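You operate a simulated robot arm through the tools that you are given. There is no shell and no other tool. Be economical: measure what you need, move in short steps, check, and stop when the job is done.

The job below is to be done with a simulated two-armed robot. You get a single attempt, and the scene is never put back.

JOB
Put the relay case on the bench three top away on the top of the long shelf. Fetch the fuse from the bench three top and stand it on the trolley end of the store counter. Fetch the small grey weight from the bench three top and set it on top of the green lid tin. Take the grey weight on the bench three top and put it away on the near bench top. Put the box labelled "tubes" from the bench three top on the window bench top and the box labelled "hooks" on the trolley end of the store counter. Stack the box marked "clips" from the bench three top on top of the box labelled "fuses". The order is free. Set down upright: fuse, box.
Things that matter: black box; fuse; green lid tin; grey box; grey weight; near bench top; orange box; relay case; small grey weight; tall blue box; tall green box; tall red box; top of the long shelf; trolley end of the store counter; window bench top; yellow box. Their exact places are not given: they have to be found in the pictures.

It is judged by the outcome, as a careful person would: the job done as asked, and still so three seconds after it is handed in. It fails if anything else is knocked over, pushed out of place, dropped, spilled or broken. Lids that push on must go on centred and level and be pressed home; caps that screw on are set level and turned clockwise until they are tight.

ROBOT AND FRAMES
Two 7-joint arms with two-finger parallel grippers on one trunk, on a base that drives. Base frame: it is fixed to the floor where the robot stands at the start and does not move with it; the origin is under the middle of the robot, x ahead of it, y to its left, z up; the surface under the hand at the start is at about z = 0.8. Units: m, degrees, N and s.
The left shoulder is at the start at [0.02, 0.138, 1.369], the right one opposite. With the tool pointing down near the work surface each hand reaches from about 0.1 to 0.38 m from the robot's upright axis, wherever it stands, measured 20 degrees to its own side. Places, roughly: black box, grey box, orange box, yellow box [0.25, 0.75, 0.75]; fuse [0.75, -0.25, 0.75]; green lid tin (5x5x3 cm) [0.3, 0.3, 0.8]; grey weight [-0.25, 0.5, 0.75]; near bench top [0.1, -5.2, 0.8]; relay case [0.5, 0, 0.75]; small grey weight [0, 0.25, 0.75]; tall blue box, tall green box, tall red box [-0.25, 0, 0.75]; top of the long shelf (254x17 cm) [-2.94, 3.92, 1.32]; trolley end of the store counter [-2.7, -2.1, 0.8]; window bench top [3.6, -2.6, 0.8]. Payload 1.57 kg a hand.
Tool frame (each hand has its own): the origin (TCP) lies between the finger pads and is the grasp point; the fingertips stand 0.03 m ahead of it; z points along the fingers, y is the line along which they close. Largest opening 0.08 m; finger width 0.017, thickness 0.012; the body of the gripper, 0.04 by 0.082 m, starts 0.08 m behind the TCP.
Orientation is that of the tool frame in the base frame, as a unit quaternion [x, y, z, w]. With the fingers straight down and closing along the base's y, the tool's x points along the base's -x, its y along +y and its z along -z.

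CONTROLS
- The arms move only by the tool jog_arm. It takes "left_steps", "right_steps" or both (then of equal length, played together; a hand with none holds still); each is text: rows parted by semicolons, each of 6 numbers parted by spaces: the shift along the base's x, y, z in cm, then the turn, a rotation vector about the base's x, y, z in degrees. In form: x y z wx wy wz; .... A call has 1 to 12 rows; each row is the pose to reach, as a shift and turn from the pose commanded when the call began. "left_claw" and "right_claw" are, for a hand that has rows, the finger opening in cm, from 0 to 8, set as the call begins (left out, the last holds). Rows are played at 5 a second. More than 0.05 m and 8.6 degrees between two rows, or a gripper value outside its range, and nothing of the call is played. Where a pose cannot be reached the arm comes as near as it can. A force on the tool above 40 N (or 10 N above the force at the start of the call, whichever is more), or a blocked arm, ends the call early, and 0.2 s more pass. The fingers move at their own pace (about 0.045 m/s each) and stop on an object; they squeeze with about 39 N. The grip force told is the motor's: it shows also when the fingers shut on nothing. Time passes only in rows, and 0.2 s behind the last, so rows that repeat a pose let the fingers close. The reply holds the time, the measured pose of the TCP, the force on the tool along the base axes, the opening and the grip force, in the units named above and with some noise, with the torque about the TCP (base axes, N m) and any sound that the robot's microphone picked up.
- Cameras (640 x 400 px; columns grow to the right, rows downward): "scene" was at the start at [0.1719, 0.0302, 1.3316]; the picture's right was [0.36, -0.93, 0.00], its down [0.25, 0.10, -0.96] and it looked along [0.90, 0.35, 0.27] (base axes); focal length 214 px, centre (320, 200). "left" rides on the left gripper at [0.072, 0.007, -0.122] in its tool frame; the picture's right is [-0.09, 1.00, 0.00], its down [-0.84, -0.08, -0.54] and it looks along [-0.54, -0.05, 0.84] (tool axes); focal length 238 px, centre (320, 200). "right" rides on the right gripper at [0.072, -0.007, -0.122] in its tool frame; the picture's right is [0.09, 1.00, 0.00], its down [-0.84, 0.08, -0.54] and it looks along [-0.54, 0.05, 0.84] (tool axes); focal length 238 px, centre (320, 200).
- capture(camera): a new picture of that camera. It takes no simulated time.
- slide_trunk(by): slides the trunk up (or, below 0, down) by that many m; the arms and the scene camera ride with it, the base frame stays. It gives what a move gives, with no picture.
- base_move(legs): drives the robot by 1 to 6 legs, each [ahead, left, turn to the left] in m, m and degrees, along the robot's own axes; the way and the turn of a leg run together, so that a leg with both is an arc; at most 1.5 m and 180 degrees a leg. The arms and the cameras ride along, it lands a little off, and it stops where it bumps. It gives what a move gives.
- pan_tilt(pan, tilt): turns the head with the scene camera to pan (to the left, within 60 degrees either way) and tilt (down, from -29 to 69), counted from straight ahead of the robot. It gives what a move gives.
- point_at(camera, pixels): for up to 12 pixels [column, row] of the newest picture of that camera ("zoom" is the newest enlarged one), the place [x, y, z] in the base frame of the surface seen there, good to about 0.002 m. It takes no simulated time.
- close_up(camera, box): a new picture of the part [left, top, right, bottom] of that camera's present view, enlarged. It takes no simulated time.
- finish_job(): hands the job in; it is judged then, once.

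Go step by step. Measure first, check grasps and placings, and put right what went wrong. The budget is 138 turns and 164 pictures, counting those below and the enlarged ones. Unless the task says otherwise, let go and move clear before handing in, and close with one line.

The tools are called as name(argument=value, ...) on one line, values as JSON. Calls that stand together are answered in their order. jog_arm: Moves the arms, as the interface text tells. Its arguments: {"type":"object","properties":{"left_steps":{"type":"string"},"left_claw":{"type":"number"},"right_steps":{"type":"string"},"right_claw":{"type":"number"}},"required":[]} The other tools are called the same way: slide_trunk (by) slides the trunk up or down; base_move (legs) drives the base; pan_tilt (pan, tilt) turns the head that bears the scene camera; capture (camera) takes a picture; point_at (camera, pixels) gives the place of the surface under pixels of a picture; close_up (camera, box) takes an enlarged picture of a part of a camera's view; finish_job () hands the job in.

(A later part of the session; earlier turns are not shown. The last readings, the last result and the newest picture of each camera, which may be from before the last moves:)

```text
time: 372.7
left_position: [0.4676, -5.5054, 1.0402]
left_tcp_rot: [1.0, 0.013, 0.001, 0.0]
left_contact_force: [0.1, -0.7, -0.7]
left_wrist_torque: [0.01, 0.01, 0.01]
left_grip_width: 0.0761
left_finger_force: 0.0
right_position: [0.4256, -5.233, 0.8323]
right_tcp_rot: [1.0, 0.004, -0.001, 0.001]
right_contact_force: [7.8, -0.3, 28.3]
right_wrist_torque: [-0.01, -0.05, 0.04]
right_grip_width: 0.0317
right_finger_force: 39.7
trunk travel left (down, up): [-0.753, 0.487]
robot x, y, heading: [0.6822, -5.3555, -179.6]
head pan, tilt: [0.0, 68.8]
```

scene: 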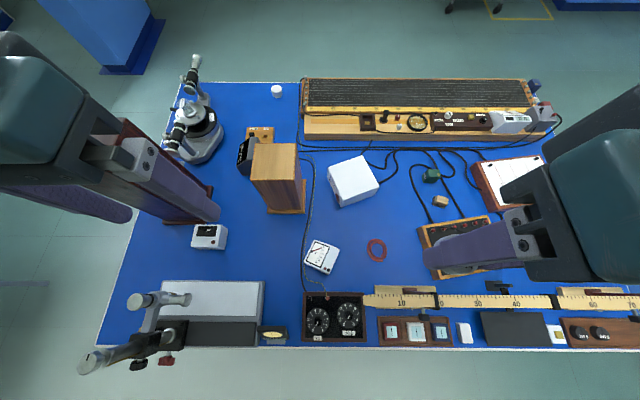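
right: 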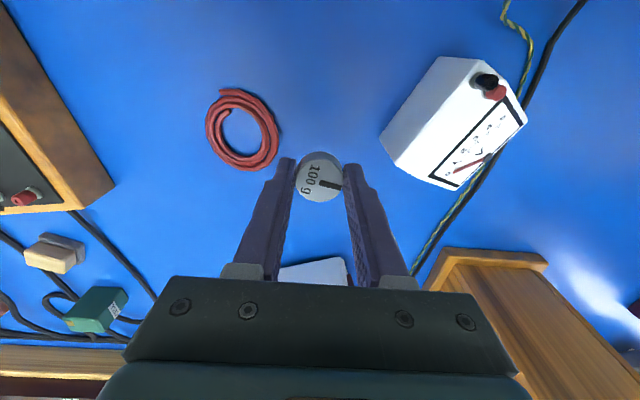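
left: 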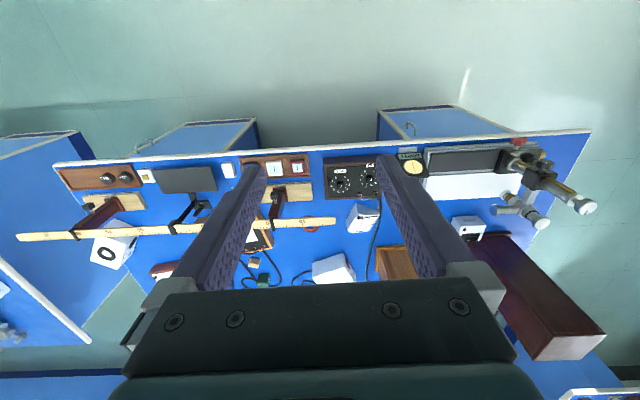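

Contact (28 N). I release and lift.

jog_arm(right_steps="0 0 0.1 0 0 0; 0 0 0.1 0 0 0; 0 0 0.1 0 0 0; 0 0 4 0 0 0; 0 0 8 0 0 0; 0 0 12 0 0 0; 3 0 15 0 0 0; 6 0 18 0 0 0; 6 0 18 0 0 0", right_claw=4.5)

capture(camera="right")

slide_trunk(by=0.4)

slide_trunk(by=0.08)

```text
time: 374.7
left_position: [0.4673, -5.5052, 1.0413]
left_tcp_rot: [1.0, 0.013, 0.001, 0.0]
left_contact_force: [0.3, -0.4, -0.3]
left_wrist_torque: [0.0, 0.0, 0.01]
left_grip_width: 0.0761
left_finger_force: 0.2
right_position: [0.4872, -5.234, 1.0108]
right_tcp_rot: [1.0, 0.003, 0.001, 0.0]
right_contact_force: [-0.6, -0.3, 0.6]
right_wrist_torque: [0.0, -0.03, 0.0]
right_grip_width: 0.0451
right_finger_force: 0.1
trunk travel left (down, up): [-0.753, 0.487]
robot x, y, heading: [0.6858, -5.3561, -179.6]
head pan, tilt: [0.0, 68.8]
```

```text
55 pictures are left
```

right: 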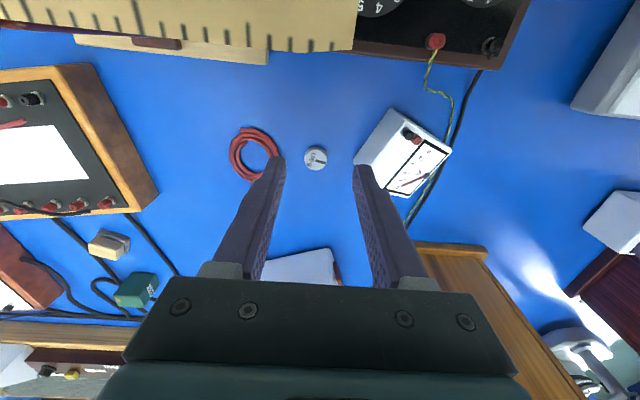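

```text
time: 378.5
left_position: [0.4676, -5.506, 1.44]
left_tcp_rot: [1.0, 0.013, 0.003, 0.001]
left_contact_force: [-0.4, -0.7, -0.2]
left_wrist_torque: [0.04, 0.0, 0.02]
left_grip_width: 0.0758
left_finger_force: 0.0
right_position: [0.4886, -5.234, 1.411]
right_tcp_rot: [1.0, 0.003, 0.0, 0.0]
right_contact_force: [0.2, 0.4, -0.8]
right_wrist_torque: [0.01, -0.01, 0.02]
right_grip_width: 0.045
right_finger_force: 0.1
trunk travel left (down, up): [-1.153, 0.087]
robot x, y, heading: [0.6864, -5.3576, -179.8]
head pan, tilt: [0.0, 68.8]
```

```text
time: 379.7
left_position: [0.4674, -5.5057, 1.5201]
left_tcp_rot: [1.0, 0.014, 0.002, 0.0]
left_contact_force: [0.2, 0.7, -0.8]
left_wrist_torque: [-0.02, 0.01, -0.03]
left_grip_width: 0.076
left_finger_force: 0.1
right_position: [0.4875, -5.2342, 1.4929]
right_tcp_rot: [1.0, 0.002, 0.001, 0.001]
right_contact_force: [-0.7, -0.3, 0.0]
right_wrist_torque: [0.02, 0.0, -0.04]
right_grip_width: 0.0449
right_finger_force: 0.1
trunk travel left (down, up): [-1.233, 0.007]
robot x, y, heading: [0.6883, -5.3571, -179.8]
head pan, tilt: [0.0, 68.8]
```

The weight is set down between ring and meter. Next is the relay case, which must be gripped across its width with the hand yawed about −78°; I first test that yaw with the right hand here, up high.

jog_arm(right_steps="0 0 0 0 0 -8; 0 0 0 0 0 -16; 0 0 0 0 0 -24; 0 0 0 0 0 -32; 0 0 0 0 0 -40; 0 0 0 0 0 -48; 0 0 0 0 0 -56; 0 0 0 0 0 -64; 0 0 0 0 0 -72; 0 0 0 0 0 -78; 0 0 0 0 0 -78", right_claw=8)

```text
time: 382.1
left_position: [0.4683, -5.5061, 1.5204]
left_tcp_rot: [1.0, 0.013, 0.002, 0.001]
left_contact_force: [0.5, 0.0, 0.5]
left_wrist_torque: [-0.02, 0.02, 0.04]
left_grip_width: 0.0761
left_finger_force: 0.1
right_position: [0.4864, -5.2332, 1.4915]
right_tcp_rot: [0.778, -0.628, -0.001, -0.001]
right_contact_force: [0.0, -0.8, 0.9]
right_wrist_torque: [0.0, 0.02, -0.01]
right_grip_width: 0.0799
right_finger_force: 0.0
trunk travel left (down, up): [-1.233, 0.007]
robot x, y, heading: [0.6859, -5.3558, -179.4]
head pan, tilt: [0.0, 68.8]
```

The yaw is reachable. I drive back to bench three's +x side, near the relay case.

base_move(legs=[[-1.25, 0, -0.5], [0, -1.284, 0], [0, -1.284, 0], [0, -1.284, 0], [0, -1.284, 0], [1.0, 0, 0]])

capture(camera="scene")

```text
time: 417.5
left_position: [0.7923, -0.3256, 1.5196]
left_tcp_rot: [1.0, -0.007, 0.001, 0.001]
left_contact_force: [0.8, 0.2, -0.8]
left_wrist_torque: [0.02, 0.0, 0.05]
left_grip_width: 0.076
left_finger_force: 0.1
right_position: [0.8203, -0.0527, 1.492]
right_tcp_rot: [0.767, -0.642, 0.0, 0.0]
right_contact_force: [0.1, -0.2, 0.1]
right_wrist_torque: [0.01, 0.02, 0.03]
right_grip_width: 0.08
right_finger_force: 0.0
trunk travel left (down, up): [-1.233, 0.007]
robot x, y, heading: [1.0179, -0.1864, 178.2]
head pan, tilt: [0.0, 68.8]
```

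```text
54 pictures are left
```

scene: 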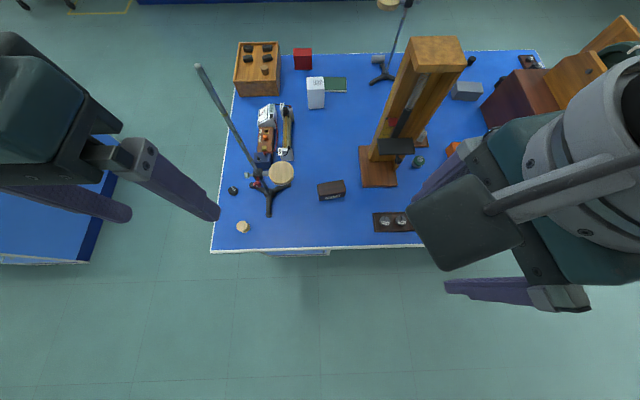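

I zoom on the relay case and measure it together with the post's plate.

close_up(camera="scene", box=[240, 120, 440, 240])

point_at(camera="zoom", pixels=[[250, 202], [330, 195], [333, 222], [255, 230], [290, 212], [440, 80], [550, 60], [445, 110], [555, 105], [490, 90], [260, 250], [100, 175]])

```text
3.20 times, centred on (340, 180) of scene
```

zoom: 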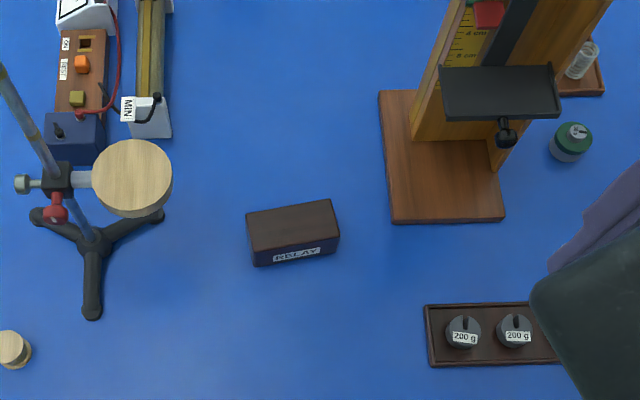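

```text
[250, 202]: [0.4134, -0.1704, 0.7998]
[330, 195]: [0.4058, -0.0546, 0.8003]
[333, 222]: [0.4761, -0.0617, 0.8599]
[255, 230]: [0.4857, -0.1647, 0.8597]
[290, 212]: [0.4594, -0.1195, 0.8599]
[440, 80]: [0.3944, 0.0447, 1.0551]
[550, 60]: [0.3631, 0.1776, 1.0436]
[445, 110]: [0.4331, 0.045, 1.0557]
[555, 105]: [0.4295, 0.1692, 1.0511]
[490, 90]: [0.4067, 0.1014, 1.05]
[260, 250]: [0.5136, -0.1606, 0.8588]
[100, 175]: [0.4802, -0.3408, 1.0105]
```

point_at(camera="zoom", pixels=[[250, 215], [328, 203], [335, 233], [256, 247], [292, 225], [40, 175], [135, 175]])

```text
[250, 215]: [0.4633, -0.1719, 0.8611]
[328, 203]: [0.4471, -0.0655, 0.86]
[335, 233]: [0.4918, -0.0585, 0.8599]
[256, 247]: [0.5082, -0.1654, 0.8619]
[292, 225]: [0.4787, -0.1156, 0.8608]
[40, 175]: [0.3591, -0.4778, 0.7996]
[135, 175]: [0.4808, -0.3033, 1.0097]
```

Relay case: centre (0.4775,−0.115), 50×110 mm, turned ~9°. I spread the left hand outward (away from the stand rod), then move the base in.

jog_arm(left_steps="0.5 -4 0 0 0 0; 1 -8 0 0 0 0; 1.5 -12 0 0 0 0; 2 -15 0 0 0 0; 2 -15 0 0 0 0")

base_move(legs=[[0.27, 0.03, 1.8]])

slide_trunk(by=-0.4)

capture(camera="right")

capture(camera="scene")

```text
time: 418.7
left_position: [0.8129, -0.4763, 1.5195]
left_tcp_rot: [1.0, -0.007, 0.002, 0.0]
left_contact_force: [-1.0, 0.7, -0.1]
left_wrist_torque: [0.03, -0.01, 0.0]
left_grip_width: 0.0759
left_finger_force: 0.0
right_position: [0.8207, -0.0533, 1.4925]
right_tcp_rot: [0.767, -0.642, 0.001, 0.0]
right_contact_force: [-0.1, 0.3, -0.2]
right_wrist_torque: [0.0, 0.0, 0.0]
right_grip_width: 0.0799
right_finger_force: 0.1
trunk travel left (down, up): [-1.233, 0.007]
robot x, y, heading: [1.0186, -0.183, 178.1]
head pan, tilt: [0.0, 68.8]
```

```text
time: 420.7
left_position: [0.5493, -0.5081, 1.5186]
left_tcp_rot: [1.0, 0.009, 0.002, 0.001]
left_contact_force: [0.4, 0.1, 0.2]
left_wrist_torque: [-0.03, 0.0, 0.04]
left_grip_width: 0.076
left_finger_force: 0.0
right_position: [0.5448, -0.0865, 1.492]
right_tcp_rot: [0.777, -0.629, 0.0, 0.001]
right_contact_force: [-0.2, 0.6, 0.7]
right_wrist_torque: [0.02, 0.0, 0.0]
right_grip_width: 0.08
right_finger_force: 0.1
trunk travel left (down, up): [-1.233, 0.007]
robot x, y, heading: [0.7443, -0.2105, -179.9]
head pan, tilt: [0.0, 68.8]
```

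```text
time: 424.5
left_position: [0.55, -0.5081, 1.1186]
left_tcp_rot: [1.0, 0.01, 0.002, 0.001]
left_contact_force: [0.2, 0.1, -0.4]
left_wrist_torque: [-0.03, -0.02, 0.02]
left_grip_width: 0.0759
left_finger_force: 0.1
right_position: [0.5448, -0.086, 1.0898]
right_tcp_rot: [0.777, -0.629, 0.001, 0.0]
right_contact_force: [0.3, -0.1, 0.6]
right_wrist_torque: [-0.01, -0.03, 0.01]
right_grip_width: 0.08
right_finger_force: 0.1
trunk travel left (down, up): [-0.833, 0.407]
robot x, y, heading: [0.7446, -0.2119, -179.9]
head pan, tilt: [0.0, 68.8]
```

```text
52 pictures are left
```

right: 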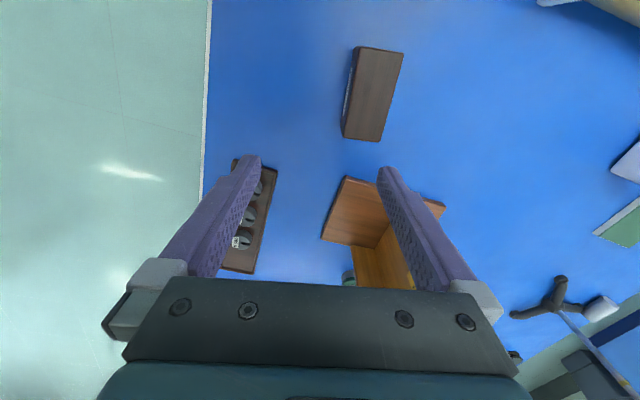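

```text
51 pictures are left
```

scene: 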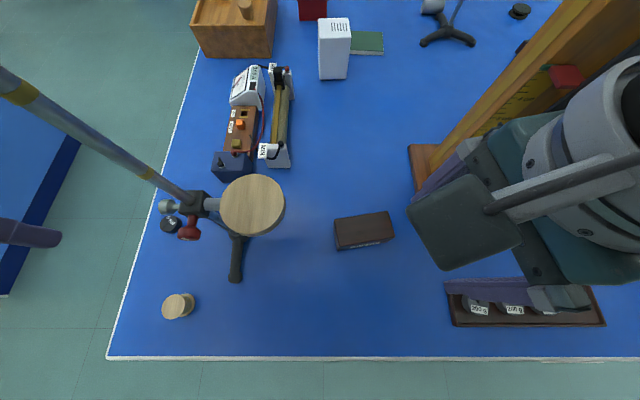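

slide_trunk(by=-0.08)

jog_arm(right_steps="-3.3 -1.5 0 0 0 -1.6; -6.7 -2.9 0 0 0 -3.2; -6.7 -2.9 -3 0 0 -3.2; -6.7 -2.9 -6 0 0 -3.2; -6.7 -2.9 -6 0 0 -3.2")

capture(camera="right")

```text
time: 425.7
left_position: [0.5496, -0.5076, 1.0392]
left_tcp_rot: [1.0, 0.01, 0.002, 0.001]
left_contact_force: [-0.2, -0.2, -0.3]
left_wrist_torque: [0.0, 0.01, 0.01]
left_grip_width: 0.076
left_finger_force: 0.0
right_position: [0.5433, -0.0869, 1.0116]
right_tcp_rot: [0.777, -0.63, 0.0, 0.0]
right_contact_force: [0.5, 0.3, -0.4]
right_wrist_torque: [0.01, 0.01, 0.0]
right_grip_width: 0.0798
right_finger_force: 0.0
trunk travel left (down, up): [-0.753, 0.487]
robot x, y, heading: [0.7422, -0.2133, -179.9]
head pan, tilt: [0.0, 68.8]
```

```text
time: 426.9
left_position: [0.5491, -0.508, 1.0402]
left_tcp_rot: [1.0, 0.01, 0.002, 0.001]
left_contact_force: [0.1, -0.1, -0.4]
left_wrist_torque: [0.01, -0.02, -0.04]
left_grip_width: 0.0759
left_finger_force: 0.0
right_position: [0.4774, -0.1162, 0.9516]
right_tcp_rot: [0.759, -0.651, -0.001, 0.0]
right_contact_force: [-0.2, -0.3, -1.4]
right_wrist_torque: [-0.02, -0.02, -0.01]
right_grip_width: 0.0801
right_finger_force: 0.0
trunk travel left (down, up): [-0.753, 0.487]
robot x, y, heading: [0.7383, -0.2093, -179.7]
head pan, tilt: [0.0, 68.8]
```

```text
50 pictures are left
```

right: 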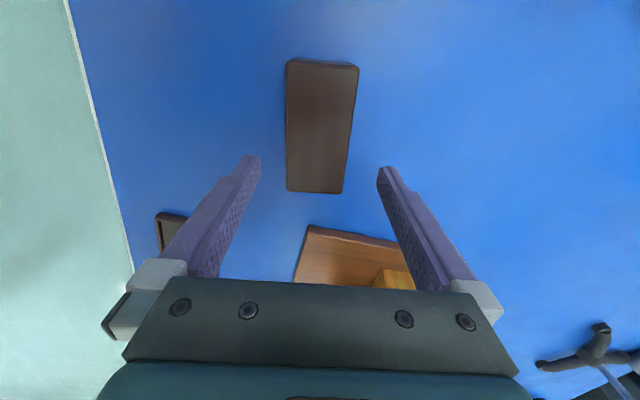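

The relay case is centred between the fingers and aligned. I descend, close and lift.

jog_arm(right_steps="0 0 -4 0 0 0; 0 0 -8 0 0 0; 0 0 -11 0 0 0; 0 0 -11 0 0 0")

jog_arm(right_steps="0 0 0 0 0 0; 0 0 0 0 0 0; 0 0 0 0 0 0; 0 0 0 0 0 0; 0 0 4 0 0 0; 0 0 8 0 0 0; 0 0 12 0 0 0; 0 0 16 0 0 0; 0 0 16 0 0 0", right_claw=4)

capture(camera="right")

slide_trunk(by=0.4)

slide_trunk(by=0.08)

```text
time: 427.9
left_position: [0.55, -0.5093, 1.039]
left_tcp_rot: [1.0, 0.01, 0.002, 0.001]
left_contact_force: [0.6, -0.5, 0.1]
left_wrist_torque: [0.03, 0.01, 0.0]
left_grip_width: 0.076
left_finger_force: 0.1
right_position: [0.4775, -0.1161, 0.8421]
right_tcp_rot: [0.76, -0.65, -0.001, 0.001]
right_contact_force: [0.0, -0.6, 0.0]
right_wrist_torque: [0.0, 0.01, -0.02]
right_grip_width: 0.0796
right_finger_force: 0.1
trunk travel left (down, up): [-0.753, 0.487]
robot x, y, heading: [0.7391, -0.2095, -180.1]
head pan, tilt: [0.0, 68.8]
```

```text
time: 430.1
left_position: [0.5492, -0.5083, 1.0394]
left_tcp_rot: [1.0, 0.009, 0.002, 0.001]
left_contact_force: [-0.1, 0.2, -0.2]
left_wrist_torque: [-0.02, -0.01, -0.03]
left_grip_width: 0.0758
left_finger_force: 0.0
right_position: [0.4787, -0.0827, 0.9944]
right_tcp_rot: [0.758, -0.65, -0.027, -0.032]
right_contact_force: [-0.5, -0.7, -1.9]
right_wrist_torque: [0.01, -0.01, -0.03]
right_grip_width: 0.0598
right_finger_force: 38.6
trunk travel left (down, up): [-0.753, 0.487]
robot x, y, heading: [0.7421, -0.2099, -179.8]
head pan, tilt: [0.0, 68.8]
stopped in row 9 (right hand): the arm was blocked; the commanded pose is now the measured one
```

```text
49 pictures are left
```

right: 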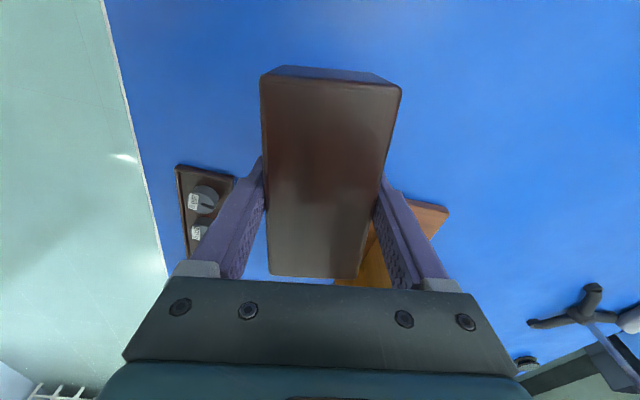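

```text
time: 433.9
left_position: [0.5503, -0.5085, 1.439]
left_tcp_rot: [1.0, 0.01, 0.002, 0.001]
left_contact_force: [-0.2, 0.1, 0.1]
left_wrist_torque: [0.03, 0.01, 0.03]
left_grip_width: 0.0761
left_finger_force: 0.1
right_position: [0.4794, -0.0842, 1.3941]
right_tcp_rot: [0.759, -0.649, -0.026, -0.034]
right_contact_force: [-0.6, -0.1, -1.7]
right_wrist_torque: [0.0, 0.01, 0.01]
right_grip_width: 0.0597
right_finger_force: 38.8
trunk travel left (down, up): [-1.153, 0.087]
robot x, y, heading: [0.7433, -0.2108, -180.1]
head pan, tilt: [0.0, 68.8]
```

```text
time: 435.1
left_position: [0.5499, -0.5081, 1.5206]
left_tcp_rot: [1.0, 0.01, 0.002, 0.002]
left_contact_force: [0.0, -0.1, -0.6]
left_wrist_torque: [0.02, 0.0, 0.01]
left_grip_width: 0.076
left_finger_force: 0.1
right_position: [0.4808, -0.0835, 1.4733]
right_tcp_rot: [0.759, -0.65, -0.027, -0.033]
right_contact_force: [-0.4, -1.3, -2.0]
right_wrist_torque: [0.0, 0.01, -0.04]
right_grip_width: 0.0596
right_finger_force: 39.4
trunk travel left (down, up): [-1.233, 0.007]
robot x, y, heading: [0.7432, -0.2092, -179.8]
head pan, tilt: [0.0, 68.8]
```

The case is held (60 mm), but the arm met something while lifting and tilted ~5°. I check that nothing on the bench was disturbed.

capture(camera="scene")

point_at(camera="scene", pixels=[[320, 200]])

```text
48 pictures are left
```

scene: 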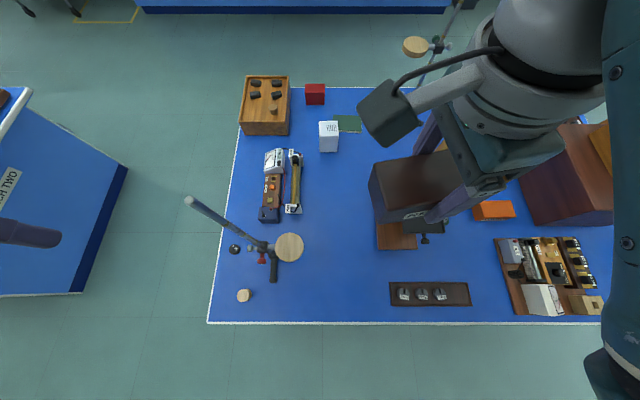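

```text
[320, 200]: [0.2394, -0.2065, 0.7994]
```

point_at(camera="scene", pixels=[[290, 247], [190, 200], [425, 227], [398, 247], [380, 248], [433, 293], [244, 295]])

```text
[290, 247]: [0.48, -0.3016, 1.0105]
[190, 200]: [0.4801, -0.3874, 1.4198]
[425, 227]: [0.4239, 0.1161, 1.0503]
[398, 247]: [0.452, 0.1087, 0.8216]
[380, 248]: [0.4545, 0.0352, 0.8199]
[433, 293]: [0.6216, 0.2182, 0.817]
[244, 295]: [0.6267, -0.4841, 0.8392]
```

Everything stands as before (disc, rod, post plate unchanged), so it was the arm meeting the robot itself. I back off, level the hand and undo the yaw.

base_move(legs=[[-0.5, 0, 0]])

jog_arm(right_steps="-1 1 0 -2.5 0 0; -2 2 0 -4.9 0 0; -2 2 0 -4.9 0 0")

jog_arm(right_steps="0 0.5 0 0 0 8; 0 1 0 0 0 16; 0 1.5 0 0 0 24; 0 2 0 0 0 32; 0 2.5 0 0 0 40; 0 3 0 0 0 48; 0 3.5 0 0 0 56; 0 4 0 0 0 64; 0 4 0 0 0 72; 0 4 0 0 0 81; 0 4 0 0 0 81")

capture(camera="right")

```text
time: 438.0
left_position: [1.0467, -0.508, 1.5193]
left_tcp_rot: [1.0, 0.011, 0.002, 0.001]
left_contact_force: [0.3, -0.9, 0.1]
left_wrist_torque: [-0.01, -0.01, -0.01]
left_grip_width: 0.0758
left_finger_force: 0.0
right_position: [0.9769, -0.0832, 1.4741]
right_tcp_rot: [0.761, -0.647, -0.027, -0.033]
right_contact_force: [0.2, -0.7, -3.1]
right_wrist_torque: [0.04, -0.02, 0.01]
right_grip_width: 0.0598
right_finger_force: 39.0
trunk travel left (down, up): [-1.233, 0.007]
robot x, y, heading: [1.2446, -0.2093, -179.8]
head pan, tilt: [0.0, 68.8]
```

```text
time: 438.8
left_position: [1.0471, -0.5077, 1.5195]
left_tcp_rot: [1.0, 0.011, 0.001, 0.001]
left_contact_force: [-0.1, -0.2, 0.5]
left_wrist_torque: [0.01, 0.02, 0.02]
left_grip_width: 0.0759
left_finger_force: 0.0
right_position: [0.9551, -0.0614, 1.4743]
right_tcp_rot: [0.761, -0.648, 0.0, -0.001]
right_contact_force: [0.0, -0.1, -2.2]
right_wrist_torque: [0.02, 0.01, 0.01]
right_grip_width: 0.0594
right_finger_force: 38.8
trunk travel left (down, up): [-1.233, 0.007]
robot x, y, heading: [1.2381, -0.2068, -179.6]
head pan, tilt: [0.0, 68.8]
```

```text
refused: row 10 steps farther than a row can; nothing moved
```

```text
47 pictures are left
```

right: 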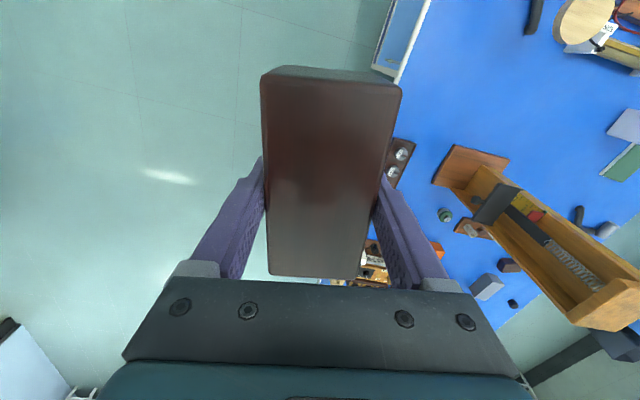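

jog_arm(right_steps="0 0.5 0 0 0 8.1; 0 1 0 0 0 16.2; 0 1.5 0 0 0 24.3; 0 2 0 0 0 32.4; 0 2.5 0 0 0 40.5; 0 3 0 0 0 48.6; 0 3.5 0 0 0 56.7; 0 4 0 0 0 64.8; 0 4 0 0 0 72.9; 0 4 0 0 0 81; 0 4 0 0 0 81")

jog_arm(left_steps="0 4 0 0 0 0; 0 8 0 0 0 0; 0 12 0 0 0 0; 0 12 0 0 0 0")

```text
time: 441.2
left_position: [1.0476, -0.5084, 1.5195]
left_tcp_rot: [1.0, 0.011, 0.001, 0.001]
left_contact_force: [0.2, 0.7, 0.0]
left_wrist_torque: [-0.02, -0.03, 0.02]
left_grip_width: 0.076
left_finger_force: 0.1
right_position: [0.955, -0.0236, 1.4752]
right_tcp_rot: [1.0, 0.002, 0.001, -0.001]
right_contact_force: [-0.3, -0.3, -1.4]
right_wrist_torque: [0.01, 0.02, 0.0]
right_grip_width: 0.0596
right_finger_force: 39.2
trunk travel left (down, up): [-1.233, 0.007]
robot x, y, heading: [1.2383, -0.208, -179.7]
head pan, tilt: [0.0, 68.8]
```

```text
time: 442.2
left_position: [1.0469, -0.3859, 1.5199]
left_tcp_rot: [1.0, 0.011, 0.001, 0.001]
left_contact_force: [-0.7, 0.0, 0.7]
left_wrist_torque: [-0.02, 0.0, 0.0]
left_grip_width: 0.0761
left_finger_force: 0.0
right_position: [0.955, -0.0235, 1.4743]
right_tcp_rot: [1.0, 0.002, 0.001, -0.001]
right_contact_force: [-0.3, -0.2, -2.0]
right_wrist_torque: [-0.01, 0.0, 0.02]
right_grip_width: 0.0597
right_finger_force: 38.7
trunk travel left (down, up): [-1.233, 0.007]
robot x, y, heading: [1.2425, -0.2072, -179.8]
head pan, tilt: [0.0, 68.8]
```

Both hands are level again. I drive around bench three toward the long shelf and look.

base_move(legs=[[0, 1.0, 0], [1.47, 0, 0], [1.47, 0, 0], [0, -1.45, 0], [0, -1.45, 0], [0, 0, -90]])

pan_tilt(pan=20, tilt=20)

capture(camera="scene")

```text
time: 478.6
left_position: [-1.8939, 1.8909, 1.5193]
left_tcp_rot: [0.718, -0.696, 0.0, 0.002]
left_contact_force: [0.8, -0.4, 0.2]
left_wrist_torque: [0.02, 0.06, -0.01]
left_grip_width: 0.0761
left_finger_force: 0.0
right_position: [-1.5313, 1.9857, 1.4743]
right_tcp_rot: [0.71, -0.704, 0.001, 0.0]
right_contact_force: [0.4, 0.0, -2.7]
right_wrist_torque: [0.0, 0.01, -0.01]
right_grip_width: 0.0599
right_finger_force: 39.2
trunk travel left (down, up): [-1.233, 0.007]
robot x, y, heading: [-1.7162, 1.6996, 90.7]
head pan, tilt: [0.0, 68.8]
```

```text
time: 479.8
left_position: [-1.8947, 1.8909, 1.5187]
left_tcp_rot: [0.718, -0.696, 0.0, 0.002]
left_contact_force: [0.0, 0.2, 0.3]
left_wrist_torque: [0.01, 0.0, -0.01]
left_grip_width: 0.0759
left_finger_force: 0.2
right_position: [-1.532, 1.9858, 1.475]
right_tcp_rot: [0.711, -0.703, 0.001, -0.001]
right_contact_force: [-0.1, 0.5, -2.2]
right_wrist_torque: [-0.04, -0.01, 0.02]
right_grip_width: 0.0596
right_finger_force: 39.0
trunk travel left (down, up): [-1.233, 0.007]
robot x, y, heading: [-1.7118, 1.7034, 90.8]
head pan, tilt: [20.0, 20.0]
```

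```text
46 pictures are left
```

scene: 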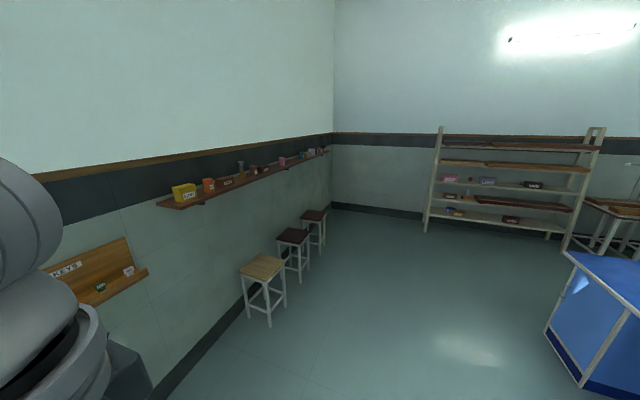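

The shelf runs along the −x wall. I zoom to find a gap on it.

close_up(camera="scene", box=[150, 135, 340, 215])

point_at(camera="scene", pixels=[[184, 192], [209, 185], [228, 182], [240, 168], [282, 161], [170, 205], [330, 149], [262, 270], [290, 235], [200, 199], [305, 155], [262, 170]])

```text
3.37 times, centred on (245, 175) of scene
```

zoom: 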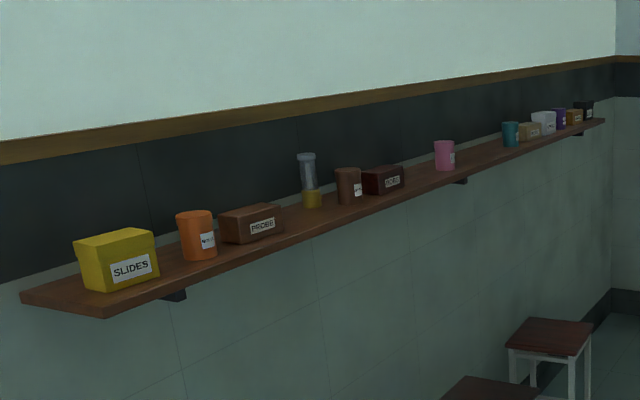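

```text
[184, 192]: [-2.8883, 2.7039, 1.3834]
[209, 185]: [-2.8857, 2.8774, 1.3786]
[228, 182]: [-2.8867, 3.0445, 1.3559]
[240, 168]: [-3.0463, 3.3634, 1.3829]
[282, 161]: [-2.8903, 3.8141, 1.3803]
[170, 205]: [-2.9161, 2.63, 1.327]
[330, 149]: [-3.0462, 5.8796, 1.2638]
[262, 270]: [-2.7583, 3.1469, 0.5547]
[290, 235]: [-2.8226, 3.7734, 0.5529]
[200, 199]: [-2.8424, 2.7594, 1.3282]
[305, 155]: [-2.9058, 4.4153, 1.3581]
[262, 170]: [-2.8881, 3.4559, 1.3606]
```

Shelf top is z≈1.3275; the gap between the pink cup (y≈3.81) and the teal cup looks widest. I drive up facing the shelf and measure.

base_move(legs=[[1.1, 0, -0.7], [1.05, 0, 0], [0, 0.45, 0], [0, 0, 90]])

pan_tilt(pan=0, tilt=35)

capture(camera="scene")

```text
time: 496.6
left_position: [-2.3745, 3.6602, 1.5193]
left_tcp_rot: [1.0, 0.02, 0.002, 0.001]
left_contact_force: [0.8, 0.1, -0.3]
left_wrist_torque: [-0.03, 0.01, -0.04]
left_grip_width: 0.0761
left_finger_force: 0.0
right_position: [-2.4708, 4.0212, 1.4747]
right_tcp_rot: [1.0, 0.008, 0.0, -0.001]
right_contact_force: [-0.2, -0.5, -2.3]
right_wrist_torque: [-0.01, -0.01, 0.0]
right_grip_width: 0.0598
right_finger_force: 39.4
trunk travel left (down, up): [-1.233, 0.007]
robot x, y, heading: [-2.1837, 3.8388, -178.8]
head pan, tilt: [20.0, 20.0]
```

```text
time: 497.4
left_position: [-2.3742, 3.6596, 1.5191]
left_tcp_rot: [1.0, 0.019, 0.002, 0.0]
left_contact_force: [-0.3, 0.1, -0.3]
left_wrist_torque: [-0.01, -0.01, 0.03]
left_grip_width: 0.0757
left_finger_force: 0.0
right_position: [-2.4716, 4.0215, 1.4749]
right_tcp_rot: [1.0, 0.009, 0.001, -0.001]
right_contact_force: [-0.2, 0.3, -2.2]
right_wrist_torque: [0.0, 0.01, -0.01]
right_grip_width: 0.0595
right_finger_force: 38.5
trunk travel left (down, up): [-1.233, 0.007]
robot x, y, heading: [-2.1862, 3.8403, -179.4]
head pan, tilt: [0.0, 35.0]
```

```text
44 pictures are left
```

scene: 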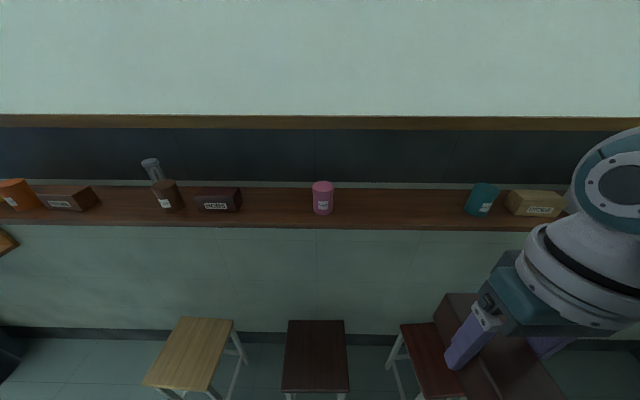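

point_at(camera="scene", pixels=[[332, 205], [465, 210], [400, 225], [400, 190], [400, 210], [420, 228], [350, 222], [470, 185], [320, 205]])

```text
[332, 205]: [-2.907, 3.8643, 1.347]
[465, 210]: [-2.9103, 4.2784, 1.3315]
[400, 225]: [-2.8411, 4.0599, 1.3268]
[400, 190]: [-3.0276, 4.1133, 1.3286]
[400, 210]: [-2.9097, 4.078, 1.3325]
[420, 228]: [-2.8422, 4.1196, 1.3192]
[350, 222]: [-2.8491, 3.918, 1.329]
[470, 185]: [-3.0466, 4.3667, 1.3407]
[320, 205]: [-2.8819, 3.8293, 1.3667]
```

Gap y 3.87–4.27, shelf x −2.84…−3.03. Target for the case: (−2.93,4.05). I drive in.

base_move(legs=[[0.46, -0.03, -0.8]])

pan_tilt(pan=-20, tilt=60)

capture(camera="scene")

capture(camera="right")

```text
time: 500.2
left_position: [-2.8381, 3.6847, 1.5189]
left_tcp_rot: [1.0, 0.014, 0.001, 0.001]
left_contact_force: [-0.3, -0.8, 0.0]
left_wrist_torque: [0.03, -0.02, 0.01]
left_grip_width: 0.0761
left_finger_force: 0.0
right_position: [-2.9315, 4.0481, 1.475]
right_tcp_rot: [1.0, 0.003, 0.001, -0.001]
right_contact_force: [-0.6, -0.7, -2.5]
right_wrist_torque: [0.01, -0.02, 0.0]
right_grip_width: 0.0596
right_finger_force: 39.5
trunk travel left (down, up): [-1.233, 0.007]
robot x, y, heading: [-2.6472, 3.8648, -179.5]
head pan, tilt: [0.0, 35.0]
```

```text
time: 501.1
left_position: [-2.8376, 3.6851, 1.5194]
left_tcp_rot: [1.0, 0.014, 0.001, 0.0]
left_contact_force: [0.2, 0.0, -0.4]
left_wrist_torque: [0.01, 0.03, 0.01]
left_grip_width: 0.076
left_finger_force: 0.1
right_position: [-2.93, 4.0474, 1.4743]
right_tcp_rot: [1.0, 0.004, 0.001, -0.001]
right_contact_force: [0.5, -0.9, -2.5]
right_wrist_torque: [-0.01, -0.01, 0.02]
right_grip_width: 0.0596
right_finger_force: 39.3
trunk travel left (down, up): [-1.233, 0.007]
robot x, y, heading: [-2.6426, 3.8664, -179.4]
head pan, tilt: [-20.0, 60.0]
```

```text
43 pictures are left
```

scene: 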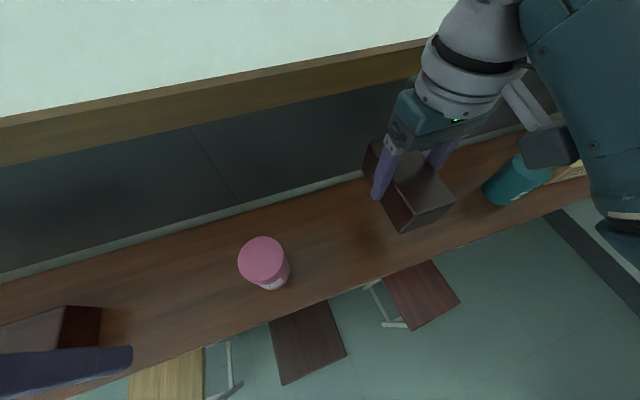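

```text
42 pictures are left
```

right: 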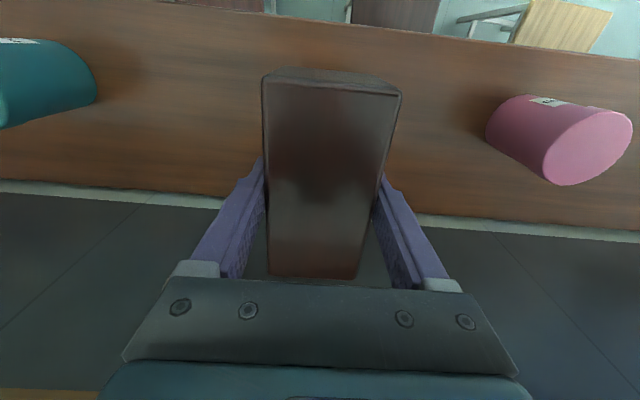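

point_at(camera="right", pixels=[[332, 90], [315, 272], [332, 45], [200, 200], [265, 90], [398, 100]])

```text
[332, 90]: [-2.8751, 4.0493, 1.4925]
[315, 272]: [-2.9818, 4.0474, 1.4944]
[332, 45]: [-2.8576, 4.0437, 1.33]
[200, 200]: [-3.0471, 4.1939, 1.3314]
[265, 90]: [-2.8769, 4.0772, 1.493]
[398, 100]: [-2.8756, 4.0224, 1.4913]
```

The case fits fully on the shelf. I lower it to contact.

jog_arm(right_steps="-0.4 0 -4 0 0 0; -0.4 0 -8 0 0 0; -0.4 0 -9.7 0 0 0; -0.4 0 -10.1 0 0 0; -0.4 0 -10.4 0 0 0; -0.4 0 -10.6 0 0 0; -0.4 0 -10.6 0 0 0")

```text
time: 502.5
left_position: [-2.8378, 3.6852, 1.5201]
left_tcp_rot: [1.0, 0.014, 0.002, 0.0]
left_contact_force: [-0.1, -0.5, -0.6]
left_wrist_torque: [0.04, 0.01, -0.01]
left_grip_width: 0.0759
left_finger_force: 0.1
right_position: [-2.9355, 4.0483, 1.3713]
right_tcp_rot: [1.0, 0.003, 0.001, 0.0]
right_contact_force: [9.5, 0.7, 24.4]
right_wrist_torque: [-0.02, 0.07, 0.03]
right_grip_width: 0.0598
right_finger_force: 38.6
trunk travel left (down, up): [-1.233, 0.007]
robot x, y, heading: [-2.6458, 3.867, -179.5]
head pan, tilt: [-20.0, 60.0]
stopped in row 6 (right hand): the force on the tool passed its limit at 41 N (the readings are from after the stop); the commanded pose is now the measured one
```

Contact. I release, lift and check.

jog_arm(right_steps="0 0 0.1 0 0 0; 0 0 0.1 0 0 0; 0 0 0.1 0 0 0; 0 0 4 0 0 0; 0 0 8 0 0 0; 0 0 12 0 0 0; 0 0 12 0 0 0", right_claw=8)

capture(camera="scene")

base_move(legs=[[-0.9, 0, 0]])

```text
time: 504.1
left_position: [-2.8371, 3.6846, 1.5189]
left_tcp_rot: [1.0, 0.014, 0.002, 0.001]
left_contact_force: [0.4, 0.1, 0.8]
left_wrist_torque: [0.01, 0.01, 0.01]
left_grip_width: 0.076
left_finger_force: 0.0
right_position: [-2.934, 4.0468, 1.4925]
right_tcp_rot: [1.0, 0.005, 0.001, 0.0]
right_contact_force: [-1.1, 0.1, 0.1]
right_wrist_torque: [-0.03, -0.02, -0.01]
right_grip_width: 0.08
right_finger_force: 0.1
trunk travel left (down, up): [-1.233, 0.007]
robot x, y, heading: [-2.6467, 3.8641, -179.6]
head pan, tilt: [-20.0, 60.0]
```

```text
41 pictures are left
```

scene: 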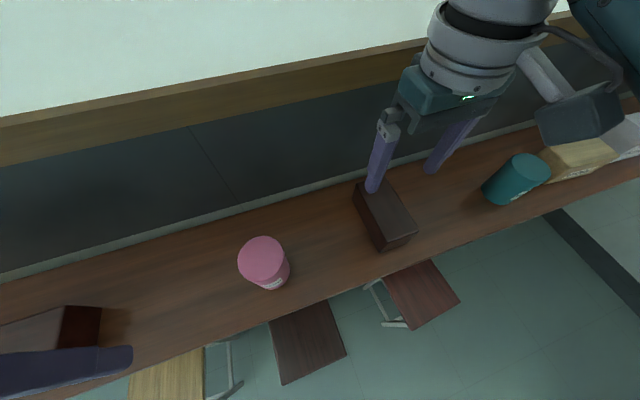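

```text
time: 508.8
left_position: [-1.9353, 3.6955, 1.5189]
left_tcp_rot: [1.0, 0.018, 0.002, 0.0]
left_contact_force: [-1.1, -1.0, 0.4]
left_wrist_torque: [-0.01, 0.01, 0.01]
left_grip_width: 0.0759
left_finger_force: 0.0
right_position: [-2.0378, 4.0568, 1.4918]
right_tcp_rot: [1.0, 0.008, 0.001, 0.0]
right_contact_force: [0.6, -0.1, 0.5]
right_wrist_torque: [-0.04, -0.01, 0.01]
right_grip_width: 0.08
right_finger_force: 0.1
trunk travel left (down, up): [-1.233, 0.007]
robot x, y, heading: [-1.7499, 3.8748, -178.8]
head pan, tilt: [-20.0, 60.0]
```

The relay case lies safely on the shelf. Last: CLIPS onto FUSES. I return to bench three, heading 45°, to pick the grey box with the right hand.

base_move(legs=[[0, 1.2, -1.2], [0, 1.2, 0], [0, 0.97, 0], [-1.41, 0, 0], [0, 0, -135]])

pan_tilt(pan=0, tilt=60)

capture(camera="scene")

capture(camera="right")

```text
time: 537.4
left_position: [-0.3383, 0.7658, 1.5195]
left_tcp_rot: [-0.392, 0.92, -0.001, -0.002]
left_contact_force: [0.0, -0.5, -0.4]
left_wrist_torque: [-0.04, 0.01, 0.02]
left_grip_width: 0.0758
left_finger_force: 0.1
right_position: [-0.0145, 0.5765, 1.4913]
right_tcp_rot: [-0.383, 0.924, 0.0, -0.001]
right_contact_force: [0.1, -0.6, -0.5]
right_wrist_torque: [0.01, 0.01, 0.03]
right_grip_width: 0.0802
right_finger_force: 0.0
trunk travel left (down, up): [-1.233, 0.007]
robot x, y, heading: [-0.3534, 0.5035, 45.0]
head pan, tilt: [-20.0, 60.0]
```

```text
time: 538.2
left_position: [-0.3391, 0.7665, 1.519]
left_tcp_rot: [-0.394, 0.919, -0.001, -0.002]
left_contact_force: [-0.1, -0.3, 0.0]
left_wrist_torque: [0.0, -0.01, -0.01]
left_grip_width: 0.076
left_finger_force: 0.1
right_position: [-0.0141, 0.5766, 1.491]
right_tcp_rot: [-0.383, 0.924, 0.0, 0.0]
right_contact_force: [0.2, -0.5, 1.0]
right_wrist_torque: [0.0, -0.02, 0.0]
right_grip_width: 0.0798
right_finger_force: 0.2
trunk travel left (down, up): [-1.233, 0.007]
robot x, y, heading: [-0.346, 0.503, 45.2]
head pan, tilt: [0.0, 60.0]
```

```text
40 pictures are left
```

scene: 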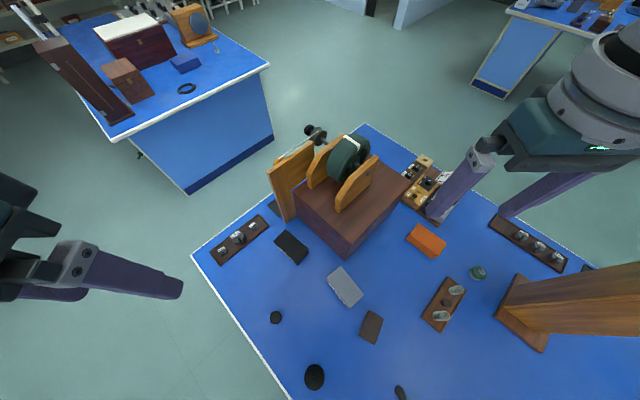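

```text
39 pictures are left
```

right: 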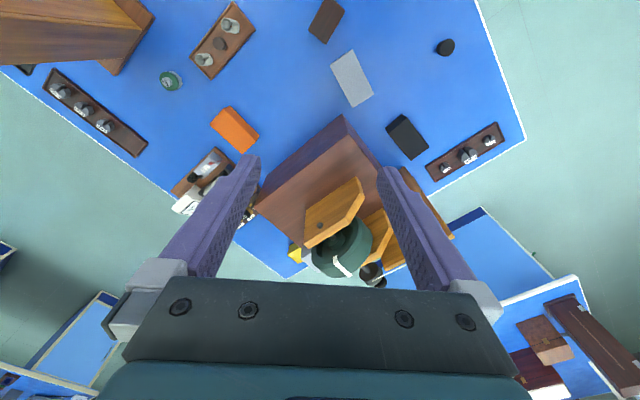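

I measure both the grey CLIPS box and the orange FUSES box.

close_up(camera="right", box=[200, 30, 400, 160])

point_at(camera="zoom", pixels=[[425, 103], [490, 70], [545, 205], [490, 235], [485, 150], [45, 285], [95, 245], [185, 335], [130, 385], [110, 310], [445, 285], [510, 345]])

close_up(camera="scene", box=[300, 200, 480, 330])

point_at(camera="zoom", pixels=[[102, 265], [145, 240], [225, 320], [175, 370], [160, 300], [385, 120], [425, 80], [525, 140], [480, 195], [455, 130], [190, 195], [110, 110]])

```text
3.08 times, centred on (300, 95) of right
```

zoom: 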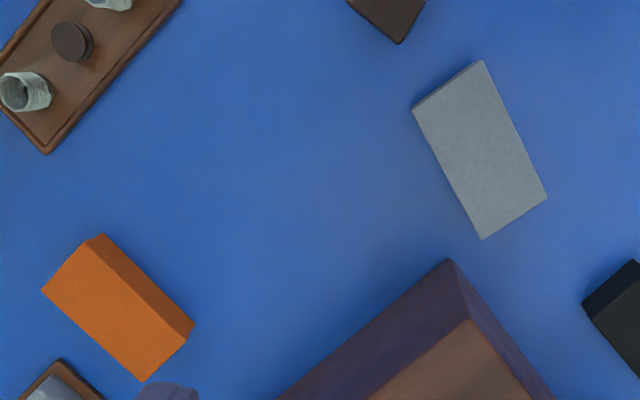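

```text
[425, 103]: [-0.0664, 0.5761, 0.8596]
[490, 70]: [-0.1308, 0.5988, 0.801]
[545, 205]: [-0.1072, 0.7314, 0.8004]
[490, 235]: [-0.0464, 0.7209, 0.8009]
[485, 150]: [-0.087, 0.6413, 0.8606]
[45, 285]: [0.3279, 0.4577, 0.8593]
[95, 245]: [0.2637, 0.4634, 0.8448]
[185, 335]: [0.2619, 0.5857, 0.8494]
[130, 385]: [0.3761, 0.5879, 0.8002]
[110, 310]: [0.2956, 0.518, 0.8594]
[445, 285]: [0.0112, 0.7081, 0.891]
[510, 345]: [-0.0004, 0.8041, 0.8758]
```

```text
3.08 times, centred on (390, 265) of scene
```

zoom: 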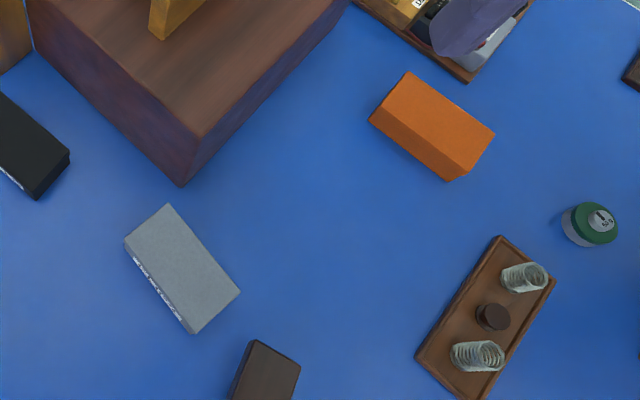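

```text
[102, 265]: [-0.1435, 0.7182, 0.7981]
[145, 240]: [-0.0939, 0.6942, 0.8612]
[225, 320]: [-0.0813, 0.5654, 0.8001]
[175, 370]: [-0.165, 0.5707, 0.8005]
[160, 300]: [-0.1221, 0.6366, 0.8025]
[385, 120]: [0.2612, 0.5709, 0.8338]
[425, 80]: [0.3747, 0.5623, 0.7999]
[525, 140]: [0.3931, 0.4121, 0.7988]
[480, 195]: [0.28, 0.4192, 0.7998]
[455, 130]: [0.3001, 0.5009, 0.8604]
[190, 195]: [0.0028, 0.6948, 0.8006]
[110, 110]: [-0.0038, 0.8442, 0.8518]
```

point_at(camera="zoom", pixels=[[168, 213], [233, 291], [198, 318], [133, 243], [182, 265], [410, 80], [487, 133], [462, 165], [390, 112], [437, 122]])

```text
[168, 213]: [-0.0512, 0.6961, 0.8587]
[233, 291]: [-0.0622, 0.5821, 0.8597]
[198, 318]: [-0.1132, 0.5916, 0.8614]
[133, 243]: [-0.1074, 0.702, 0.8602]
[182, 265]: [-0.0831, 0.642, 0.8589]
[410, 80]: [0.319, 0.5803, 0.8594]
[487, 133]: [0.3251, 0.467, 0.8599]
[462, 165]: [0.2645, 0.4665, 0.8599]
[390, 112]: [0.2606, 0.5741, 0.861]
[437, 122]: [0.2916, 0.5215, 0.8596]
```

CLIPS: centre (−0.0835,0.643), turned −4.4°; FUSES: centre (0.292,0.522), turned +2.6°; same size (~60×115 mm). I align the right hand above CLIPS with a +40.6° yaw, still high, then lower the trunk.

jog_arm(right_steps="-1.5 1.5 0 0 0 8; -3 3 0 0 0 16; -4.5 4.5 0 0 0 24; -6 6 0 0 0 32; -6.9 6.6 0 0 0 40; -6.9 6.6 0 0 0 40.6; -6.9 6.6 0 0 0 40.6", right_claw=8)

slide_trunk(by=-0.4)

slide_trunk(by=-0.08)

capture(camera="right")

```text
time: 539.8
left_position: [-0.3387, 0.7668, 1.5189]
left_tcp_rot: [-0.393, 0.919, -0.001, -0.002]
left_contact_force: [0.1, 0.6, 0.2]
left_wrist_torque: [0.01, 0.0, -0.02]
left_grip_width: 0.0758
left_finger_force: 0.1
right_position: [-0.0825, 0.643, 1.4916]
right_tcp_rot: [-0.68, 0.733, -0.001, -0.001]
right_contact_force: [0.1, -0.1, -0.3]
right_wrist_torque: [0.01, -0.01, 0.03]
right_grip_width: 0.0799
right_finger_force: 0.0
trunk travel left (down, up): [-1.233, 0.007]
robot x, y, heading: [-0.345, 0.5054, 45.1]
head pan, tilt: [0.0, 60.0]
```

```text
time: 543.6
left_position: [-0.3382, 0.7672, 1.119]
left_tcp_rot: [-0.393, 0.92, -0.001, -0.001]
left_contact_force: [0.0, -0.5, 0.8]
left_wrist_torque: [0.01, 0.0, 0.0]
left_grip_width: 0.076
left_finger_force: 0.0
right_position: [-0.0847, 0.6415, 1.0916]
right_tcp_rot: [-0.68, 0.733, 0.0, 0.0]
right_contact_force: [-0.1, -0.5, -0.5]
right_wrist_torque: [-0.03, 0.01, 0.0]
right_grip_width: 0.08
right_finger_force: 0.1
trunk travel left (down, up): [-0.833, 0.407]
robot x, y, heading: [-0.3452, 0.5088, 45.3]
head pan, tilt: [0.0, 60.0]
```

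```text
time: 544.8
left_position: [-0.3388, 0.7666, 1.0392]
left_tcp_rot: [-0.393, 0.919, -0.001, -0.002]
left_contact_force: [0.2, -0.4, -0.2]
left_wrist_torque: [0.0, -0.02, 0.04]
left_grip_width: 0.076
left_finger_force: 0.1
right_position: [-0.0844, 0.6429, 1.0121]
right_tcp_rot: [-0.68, 0.733, 0.0, 0.0]
right_contact_force: [-0.4, -0.1, -0.1]
right_wrist_torque: [0.0, 0.01, 0.0]
right_grip_width: 0.0797
right_finger_force: 0.0
trunk travel left (down, up): [-0.753, 0.487]
robot x, y, heading: [-0.348, 0.5031, 45.1]
head pan, tilt: [0.0, 60.0]
```

```text
36 pictures are left
```

right: 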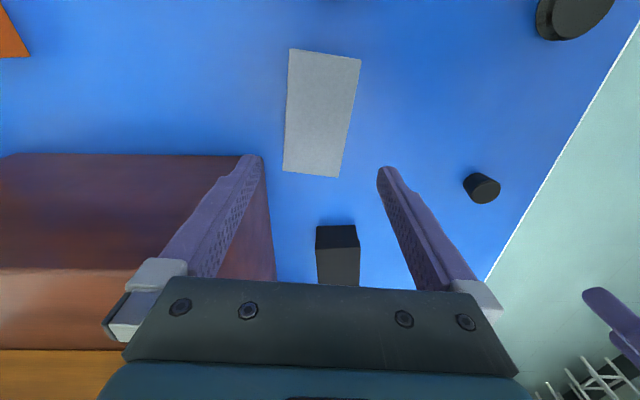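

point_at(camera="right", pixels=[[294, 55], [356, 62], [338, 170], [288, 165], [322, 110], [245, 165], [262, 175]])

```text
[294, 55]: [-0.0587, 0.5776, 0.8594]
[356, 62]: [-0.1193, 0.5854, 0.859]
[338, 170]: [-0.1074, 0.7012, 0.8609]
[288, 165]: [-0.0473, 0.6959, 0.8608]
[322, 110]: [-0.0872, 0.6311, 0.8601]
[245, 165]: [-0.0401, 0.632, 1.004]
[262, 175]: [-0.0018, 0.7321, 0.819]
```

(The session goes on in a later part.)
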